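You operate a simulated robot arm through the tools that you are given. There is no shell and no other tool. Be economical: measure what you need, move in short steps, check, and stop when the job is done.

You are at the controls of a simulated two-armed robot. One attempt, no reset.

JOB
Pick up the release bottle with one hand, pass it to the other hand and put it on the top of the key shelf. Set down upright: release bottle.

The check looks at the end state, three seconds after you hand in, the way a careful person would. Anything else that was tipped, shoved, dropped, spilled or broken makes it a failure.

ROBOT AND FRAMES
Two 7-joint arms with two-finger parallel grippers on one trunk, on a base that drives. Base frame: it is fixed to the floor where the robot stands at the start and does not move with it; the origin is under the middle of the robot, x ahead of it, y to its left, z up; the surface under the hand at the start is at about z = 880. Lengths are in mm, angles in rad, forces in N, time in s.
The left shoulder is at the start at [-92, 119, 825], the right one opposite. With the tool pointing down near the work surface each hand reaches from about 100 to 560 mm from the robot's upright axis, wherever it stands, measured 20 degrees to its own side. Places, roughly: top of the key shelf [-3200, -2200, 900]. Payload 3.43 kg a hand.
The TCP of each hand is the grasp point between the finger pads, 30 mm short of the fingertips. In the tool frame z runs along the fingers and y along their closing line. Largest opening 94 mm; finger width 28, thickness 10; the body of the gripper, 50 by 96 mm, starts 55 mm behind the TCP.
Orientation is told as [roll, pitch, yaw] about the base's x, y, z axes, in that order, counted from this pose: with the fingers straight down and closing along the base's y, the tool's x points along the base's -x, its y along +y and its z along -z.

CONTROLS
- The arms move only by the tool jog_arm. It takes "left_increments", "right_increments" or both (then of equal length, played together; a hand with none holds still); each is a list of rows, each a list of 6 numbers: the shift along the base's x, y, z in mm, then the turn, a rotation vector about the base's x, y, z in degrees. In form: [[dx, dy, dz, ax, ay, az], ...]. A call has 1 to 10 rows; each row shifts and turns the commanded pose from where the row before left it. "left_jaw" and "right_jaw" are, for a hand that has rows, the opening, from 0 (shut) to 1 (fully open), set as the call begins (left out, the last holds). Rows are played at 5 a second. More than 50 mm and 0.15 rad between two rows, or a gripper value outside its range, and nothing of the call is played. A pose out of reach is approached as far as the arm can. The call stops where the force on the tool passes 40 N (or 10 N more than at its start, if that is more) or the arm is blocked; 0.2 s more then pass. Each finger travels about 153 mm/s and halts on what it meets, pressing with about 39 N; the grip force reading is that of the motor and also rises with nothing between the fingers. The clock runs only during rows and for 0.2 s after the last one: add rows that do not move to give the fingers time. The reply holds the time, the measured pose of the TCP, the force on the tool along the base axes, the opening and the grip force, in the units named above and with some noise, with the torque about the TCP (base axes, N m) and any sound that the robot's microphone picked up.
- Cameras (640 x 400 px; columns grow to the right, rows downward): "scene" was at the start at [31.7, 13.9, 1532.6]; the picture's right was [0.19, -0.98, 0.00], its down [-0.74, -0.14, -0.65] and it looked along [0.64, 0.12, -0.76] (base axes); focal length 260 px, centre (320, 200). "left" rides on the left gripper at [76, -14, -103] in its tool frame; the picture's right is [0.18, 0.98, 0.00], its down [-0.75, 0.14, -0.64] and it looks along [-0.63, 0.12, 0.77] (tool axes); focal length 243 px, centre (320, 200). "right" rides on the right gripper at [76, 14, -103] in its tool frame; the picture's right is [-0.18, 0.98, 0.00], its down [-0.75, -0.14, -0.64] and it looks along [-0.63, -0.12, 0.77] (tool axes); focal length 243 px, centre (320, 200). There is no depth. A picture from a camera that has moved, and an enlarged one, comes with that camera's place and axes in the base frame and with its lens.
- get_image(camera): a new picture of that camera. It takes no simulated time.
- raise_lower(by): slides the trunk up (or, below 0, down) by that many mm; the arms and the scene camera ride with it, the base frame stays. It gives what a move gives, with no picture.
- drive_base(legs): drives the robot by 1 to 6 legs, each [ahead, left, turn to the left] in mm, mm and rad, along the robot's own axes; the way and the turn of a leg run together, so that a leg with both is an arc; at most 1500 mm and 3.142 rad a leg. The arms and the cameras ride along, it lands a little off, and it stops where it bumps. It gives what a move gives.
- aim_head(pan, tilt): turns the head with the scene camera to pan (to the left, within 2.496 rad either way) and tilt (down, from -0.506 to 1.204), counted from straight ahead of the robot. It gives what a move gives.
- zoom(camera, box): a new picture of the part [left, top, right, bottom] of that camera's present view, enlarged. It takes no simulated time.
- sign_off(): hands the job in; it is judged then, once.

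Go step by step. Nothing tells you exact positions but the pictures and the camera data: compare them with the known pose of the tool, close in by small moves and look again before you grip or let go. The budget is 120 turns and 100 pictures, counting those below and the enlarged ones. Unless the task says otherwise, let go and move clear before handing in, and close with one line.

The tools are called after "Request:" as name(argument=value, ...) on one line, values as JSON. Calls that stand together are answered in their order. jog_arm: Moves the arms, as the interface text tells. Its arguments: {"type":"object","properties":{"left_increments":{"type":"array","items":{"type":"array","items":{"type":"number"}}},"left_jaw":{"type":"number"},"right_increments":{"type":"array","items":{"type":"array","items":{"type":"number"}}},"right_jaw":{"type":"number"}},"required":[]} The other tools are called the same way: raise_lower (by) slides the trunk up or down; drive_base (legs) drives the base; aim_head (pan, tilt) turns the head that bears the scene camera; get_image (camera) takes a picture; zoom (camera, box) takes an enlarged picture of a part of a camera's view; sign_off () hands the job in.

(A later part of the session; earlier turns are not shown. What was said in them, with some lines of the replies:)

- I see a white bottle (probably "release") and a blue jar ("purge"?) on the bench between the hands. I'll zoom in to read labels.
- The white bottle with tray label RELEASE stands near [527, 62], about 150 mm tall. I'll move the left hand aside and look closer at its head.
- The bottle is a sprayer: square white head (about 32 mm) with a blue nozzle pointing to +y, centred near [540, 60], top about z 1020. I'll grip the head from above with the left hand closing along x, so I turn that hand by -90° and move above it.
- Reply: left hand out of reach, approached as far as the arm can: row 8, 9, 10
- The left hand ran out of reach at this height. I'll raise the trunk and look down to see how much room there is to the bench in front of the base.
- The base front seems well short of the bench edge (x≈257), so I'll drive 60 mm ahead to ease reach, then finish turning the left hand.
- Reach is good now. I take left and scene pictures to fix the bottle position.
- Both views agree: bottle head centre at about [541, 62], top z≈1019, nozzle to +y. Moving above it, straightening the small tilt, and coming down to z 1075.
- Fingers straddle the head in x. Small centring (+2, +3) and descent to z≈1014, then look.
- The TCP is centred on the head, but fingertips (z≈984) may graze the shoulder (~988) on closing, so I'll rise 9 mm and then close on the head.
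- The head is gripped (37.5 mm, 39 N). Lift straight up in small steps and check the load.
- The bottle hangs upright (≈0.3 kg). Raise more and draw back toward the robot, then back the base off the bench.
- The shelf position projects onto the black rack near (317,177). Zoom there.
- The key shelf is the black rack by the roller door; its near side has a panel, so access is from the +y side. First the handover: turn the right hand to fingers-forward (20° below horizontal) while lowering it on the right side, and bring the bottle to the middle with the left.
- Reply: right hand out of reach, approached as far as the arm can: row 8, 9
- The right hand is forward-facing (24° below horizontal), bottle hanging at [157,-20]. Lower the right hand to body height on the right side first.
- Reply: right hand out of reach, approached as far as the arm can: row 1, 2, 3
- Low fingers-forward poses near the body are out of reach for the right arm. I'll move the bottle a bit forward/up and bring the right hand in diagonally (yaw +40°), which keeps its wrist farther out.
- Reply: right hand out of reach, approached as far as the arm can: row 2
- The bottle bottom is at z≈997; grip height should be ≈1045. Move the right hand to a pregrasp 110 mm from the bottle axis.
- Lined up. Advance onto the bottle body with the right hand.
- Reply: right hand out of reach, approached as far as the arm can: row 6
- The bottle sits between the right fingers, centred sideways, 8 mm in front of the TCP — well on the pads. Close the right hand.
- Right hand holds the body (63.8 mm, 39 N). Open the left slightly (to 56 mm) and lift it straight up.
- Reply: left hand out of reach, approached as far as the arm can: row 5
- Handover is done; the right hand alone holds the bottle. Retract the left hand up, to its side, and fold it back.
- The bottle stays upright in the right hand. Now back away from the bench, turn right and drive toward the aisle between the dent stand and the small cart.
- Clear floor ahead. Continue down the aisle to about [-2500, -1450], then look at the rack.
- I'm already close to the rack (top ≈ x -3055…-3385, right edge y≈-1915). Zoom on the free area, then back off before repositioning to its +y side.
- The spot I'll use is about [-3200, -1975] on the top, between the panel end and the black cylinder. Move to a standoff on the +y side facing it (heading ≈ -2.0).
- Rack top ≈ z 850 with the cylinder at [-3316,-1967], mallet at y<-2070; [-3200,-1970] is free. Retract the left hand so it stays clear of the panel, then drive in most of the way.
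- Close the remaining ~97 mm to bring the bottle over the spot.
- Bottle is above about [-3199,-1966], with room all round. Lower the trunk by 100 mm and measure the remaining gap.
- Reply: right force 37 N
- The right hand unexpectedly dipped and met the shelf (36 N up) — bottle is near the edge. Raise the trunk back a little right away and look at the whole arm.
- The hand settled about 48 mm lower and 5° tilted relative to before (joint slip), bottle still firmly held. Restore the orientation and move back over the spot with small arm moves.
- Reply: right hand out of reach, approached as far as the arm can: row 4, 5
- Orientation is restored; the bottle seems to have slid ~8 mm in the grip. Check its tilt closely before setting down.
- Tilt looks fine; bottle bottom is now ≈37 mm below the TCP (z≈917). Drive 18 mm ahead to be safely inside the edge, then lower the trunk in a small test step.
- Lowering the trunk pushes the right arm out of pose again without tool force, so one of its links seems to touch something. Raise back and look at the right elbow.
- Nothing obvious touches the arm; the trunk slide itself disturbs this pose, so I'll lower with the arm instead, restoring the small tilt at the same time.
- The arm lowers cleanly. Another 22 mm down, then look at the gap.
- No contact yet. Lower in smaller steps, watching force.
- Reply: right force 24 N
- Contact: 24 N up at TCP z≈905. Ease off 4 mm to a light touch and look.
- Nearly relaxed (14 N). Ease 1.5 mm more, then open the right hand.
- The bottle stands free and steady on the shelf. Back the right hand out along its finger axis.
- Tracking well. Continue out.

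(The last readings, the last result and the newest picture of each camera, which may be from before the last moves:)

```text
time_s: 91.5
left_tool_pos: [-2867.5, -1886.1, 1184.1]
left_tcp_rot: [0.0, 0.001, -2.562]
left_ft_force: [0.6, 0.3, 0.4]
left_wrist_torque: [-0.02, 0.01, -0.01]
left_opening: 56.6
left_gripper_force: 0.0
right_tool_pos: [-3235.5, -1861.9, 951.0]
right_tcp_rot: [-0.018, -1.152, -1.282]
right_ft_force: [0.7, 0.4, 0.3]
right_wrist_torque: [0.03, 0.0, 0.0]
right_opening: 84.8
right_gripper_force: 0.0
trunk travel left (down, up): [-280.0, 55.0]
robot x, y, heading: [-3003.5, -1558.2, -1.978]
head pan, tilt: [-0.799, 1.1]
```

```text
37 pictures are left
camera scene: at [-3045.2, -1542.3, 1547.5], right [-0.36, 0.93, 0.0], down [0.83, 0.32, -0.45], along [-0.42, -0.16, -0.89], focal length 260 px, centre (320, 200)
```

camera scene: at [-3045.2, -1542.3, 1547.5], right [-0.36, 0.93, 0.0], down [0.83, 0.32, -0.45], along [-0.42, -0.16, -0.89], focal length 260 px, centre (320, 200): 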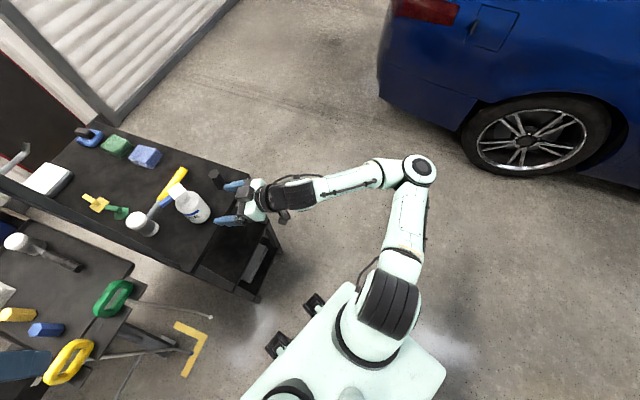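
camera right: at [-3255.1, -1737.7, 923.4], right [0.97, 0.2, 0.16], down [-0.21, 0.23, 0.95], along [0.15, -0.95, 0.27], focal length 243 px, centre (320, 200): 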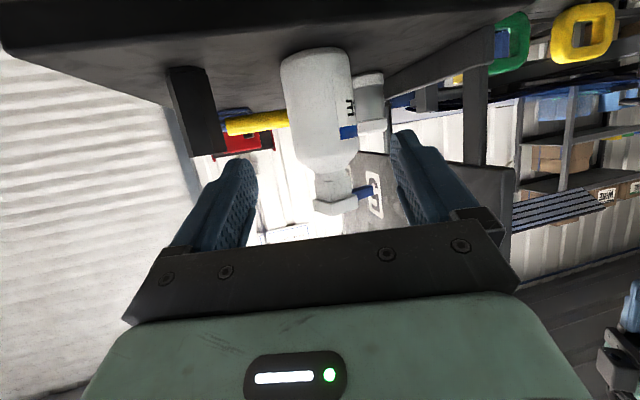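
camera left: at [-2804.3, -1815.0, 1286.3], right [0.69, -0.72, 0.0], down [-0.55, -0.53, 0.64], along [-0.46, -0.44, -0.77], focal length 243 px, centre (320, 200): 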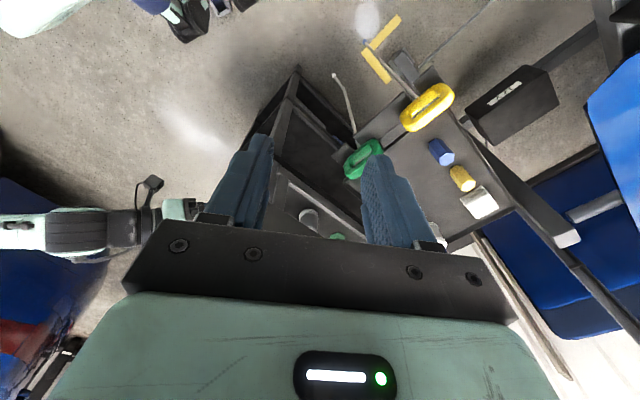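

The bottle stands upright on the rack top, hand clear. Back the robot away and take a final look.

Request:
drive_base(legs=[[-200, 0, 0]])

Request:
aim_head(pan=-0.15, tilt=0.75)

Request:
zoom(camera="scene", box=[200, 130, 400, 280])

```text
time_s: 93.1
left_tool_pos: [-2789.7, -1703.5, 1184.2]
left_tcp_rot: [0.0, -0.002, -2.564]
left_ft_force: [0.6, 0.1, 0.1]
left_wrist_torque: [-0.03, 0.01, -0.02]
left_opening: 56.4
left_gripper_force: 0.1
right_tool_pos: [-3157.1, -1679.7, 950.5]
right_tcp_rot: [-0.018, -1.152, -1.281]
right_ft_force: [1.0, 0.3, -0.8]
right_wrist_torque: [-0.01, 0.03, -0.02]
right_opening: 84.6
right_gripper_force: 0.1
trunk travel left (down, up): [-280.0, 55.0]
robot x, y, heading: [-2923.0, -1380.3, -1.977]
head pan, tilt: [-0.799, 1.1]
```

```text
time_s: 94.1
left_tool_pos: [-2789.7, -1704.5, 1184.4]
left_tcp_rot: [-0.001, -0.002, -2.563]
left_ft_force: [-0.7, 0.0, -1.1]
left_wrist_torque: [0.0, -0.02, 0.01]
left_opening: 56.5
left_gripper_force: 0.0
right_tool_pos: [-3157.0, -1680.2, 950.0]
right_tcp_rot: [-0.016, -1.151, -1.282]
right_ft_force: [-0.1, 0.2, 0.3]
right_wrist_torque: [0.01, -0.03, 0.0]
right_opening: 84.8
right_gripper_force: 0.1
trunk travel left (down, up): [-280.0, 55.0]
robot x, y, heading: [-2926.7, -1376.4, -1.979]
head pan, tilt: [-0.15, 0.75]
```

```text
2.67 times, centred on (300, 205) of scene
camera zoom: at [-2951.9, -1408.2, 1573.2], right [-0.85, 0.53, 0.0], down [0.36, 0.58, -0.73], along [-0.39, -0.62, -0.68], focal length 693 px, centre (373, 187)
```

zoom: 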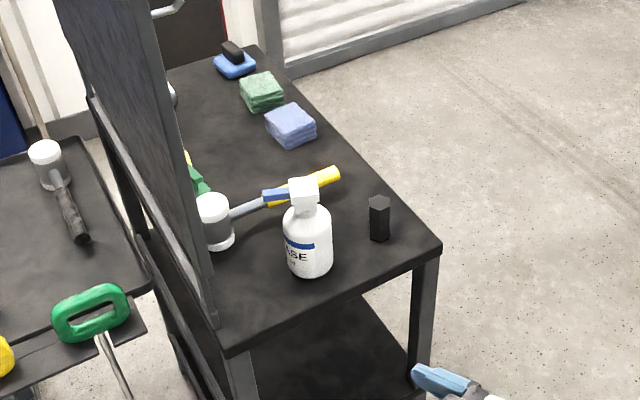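

The release bottle stands upright on the top of the key shelf, nothing else has been disturbed and both hands are clear.

Request:
sign_off()

```text
The job is handed in.
```

I picked up the release bottle with the left hand, passed it to the right and set it upright on top of the key shelf. In the last picture nothing else had moved and both hands were clear.
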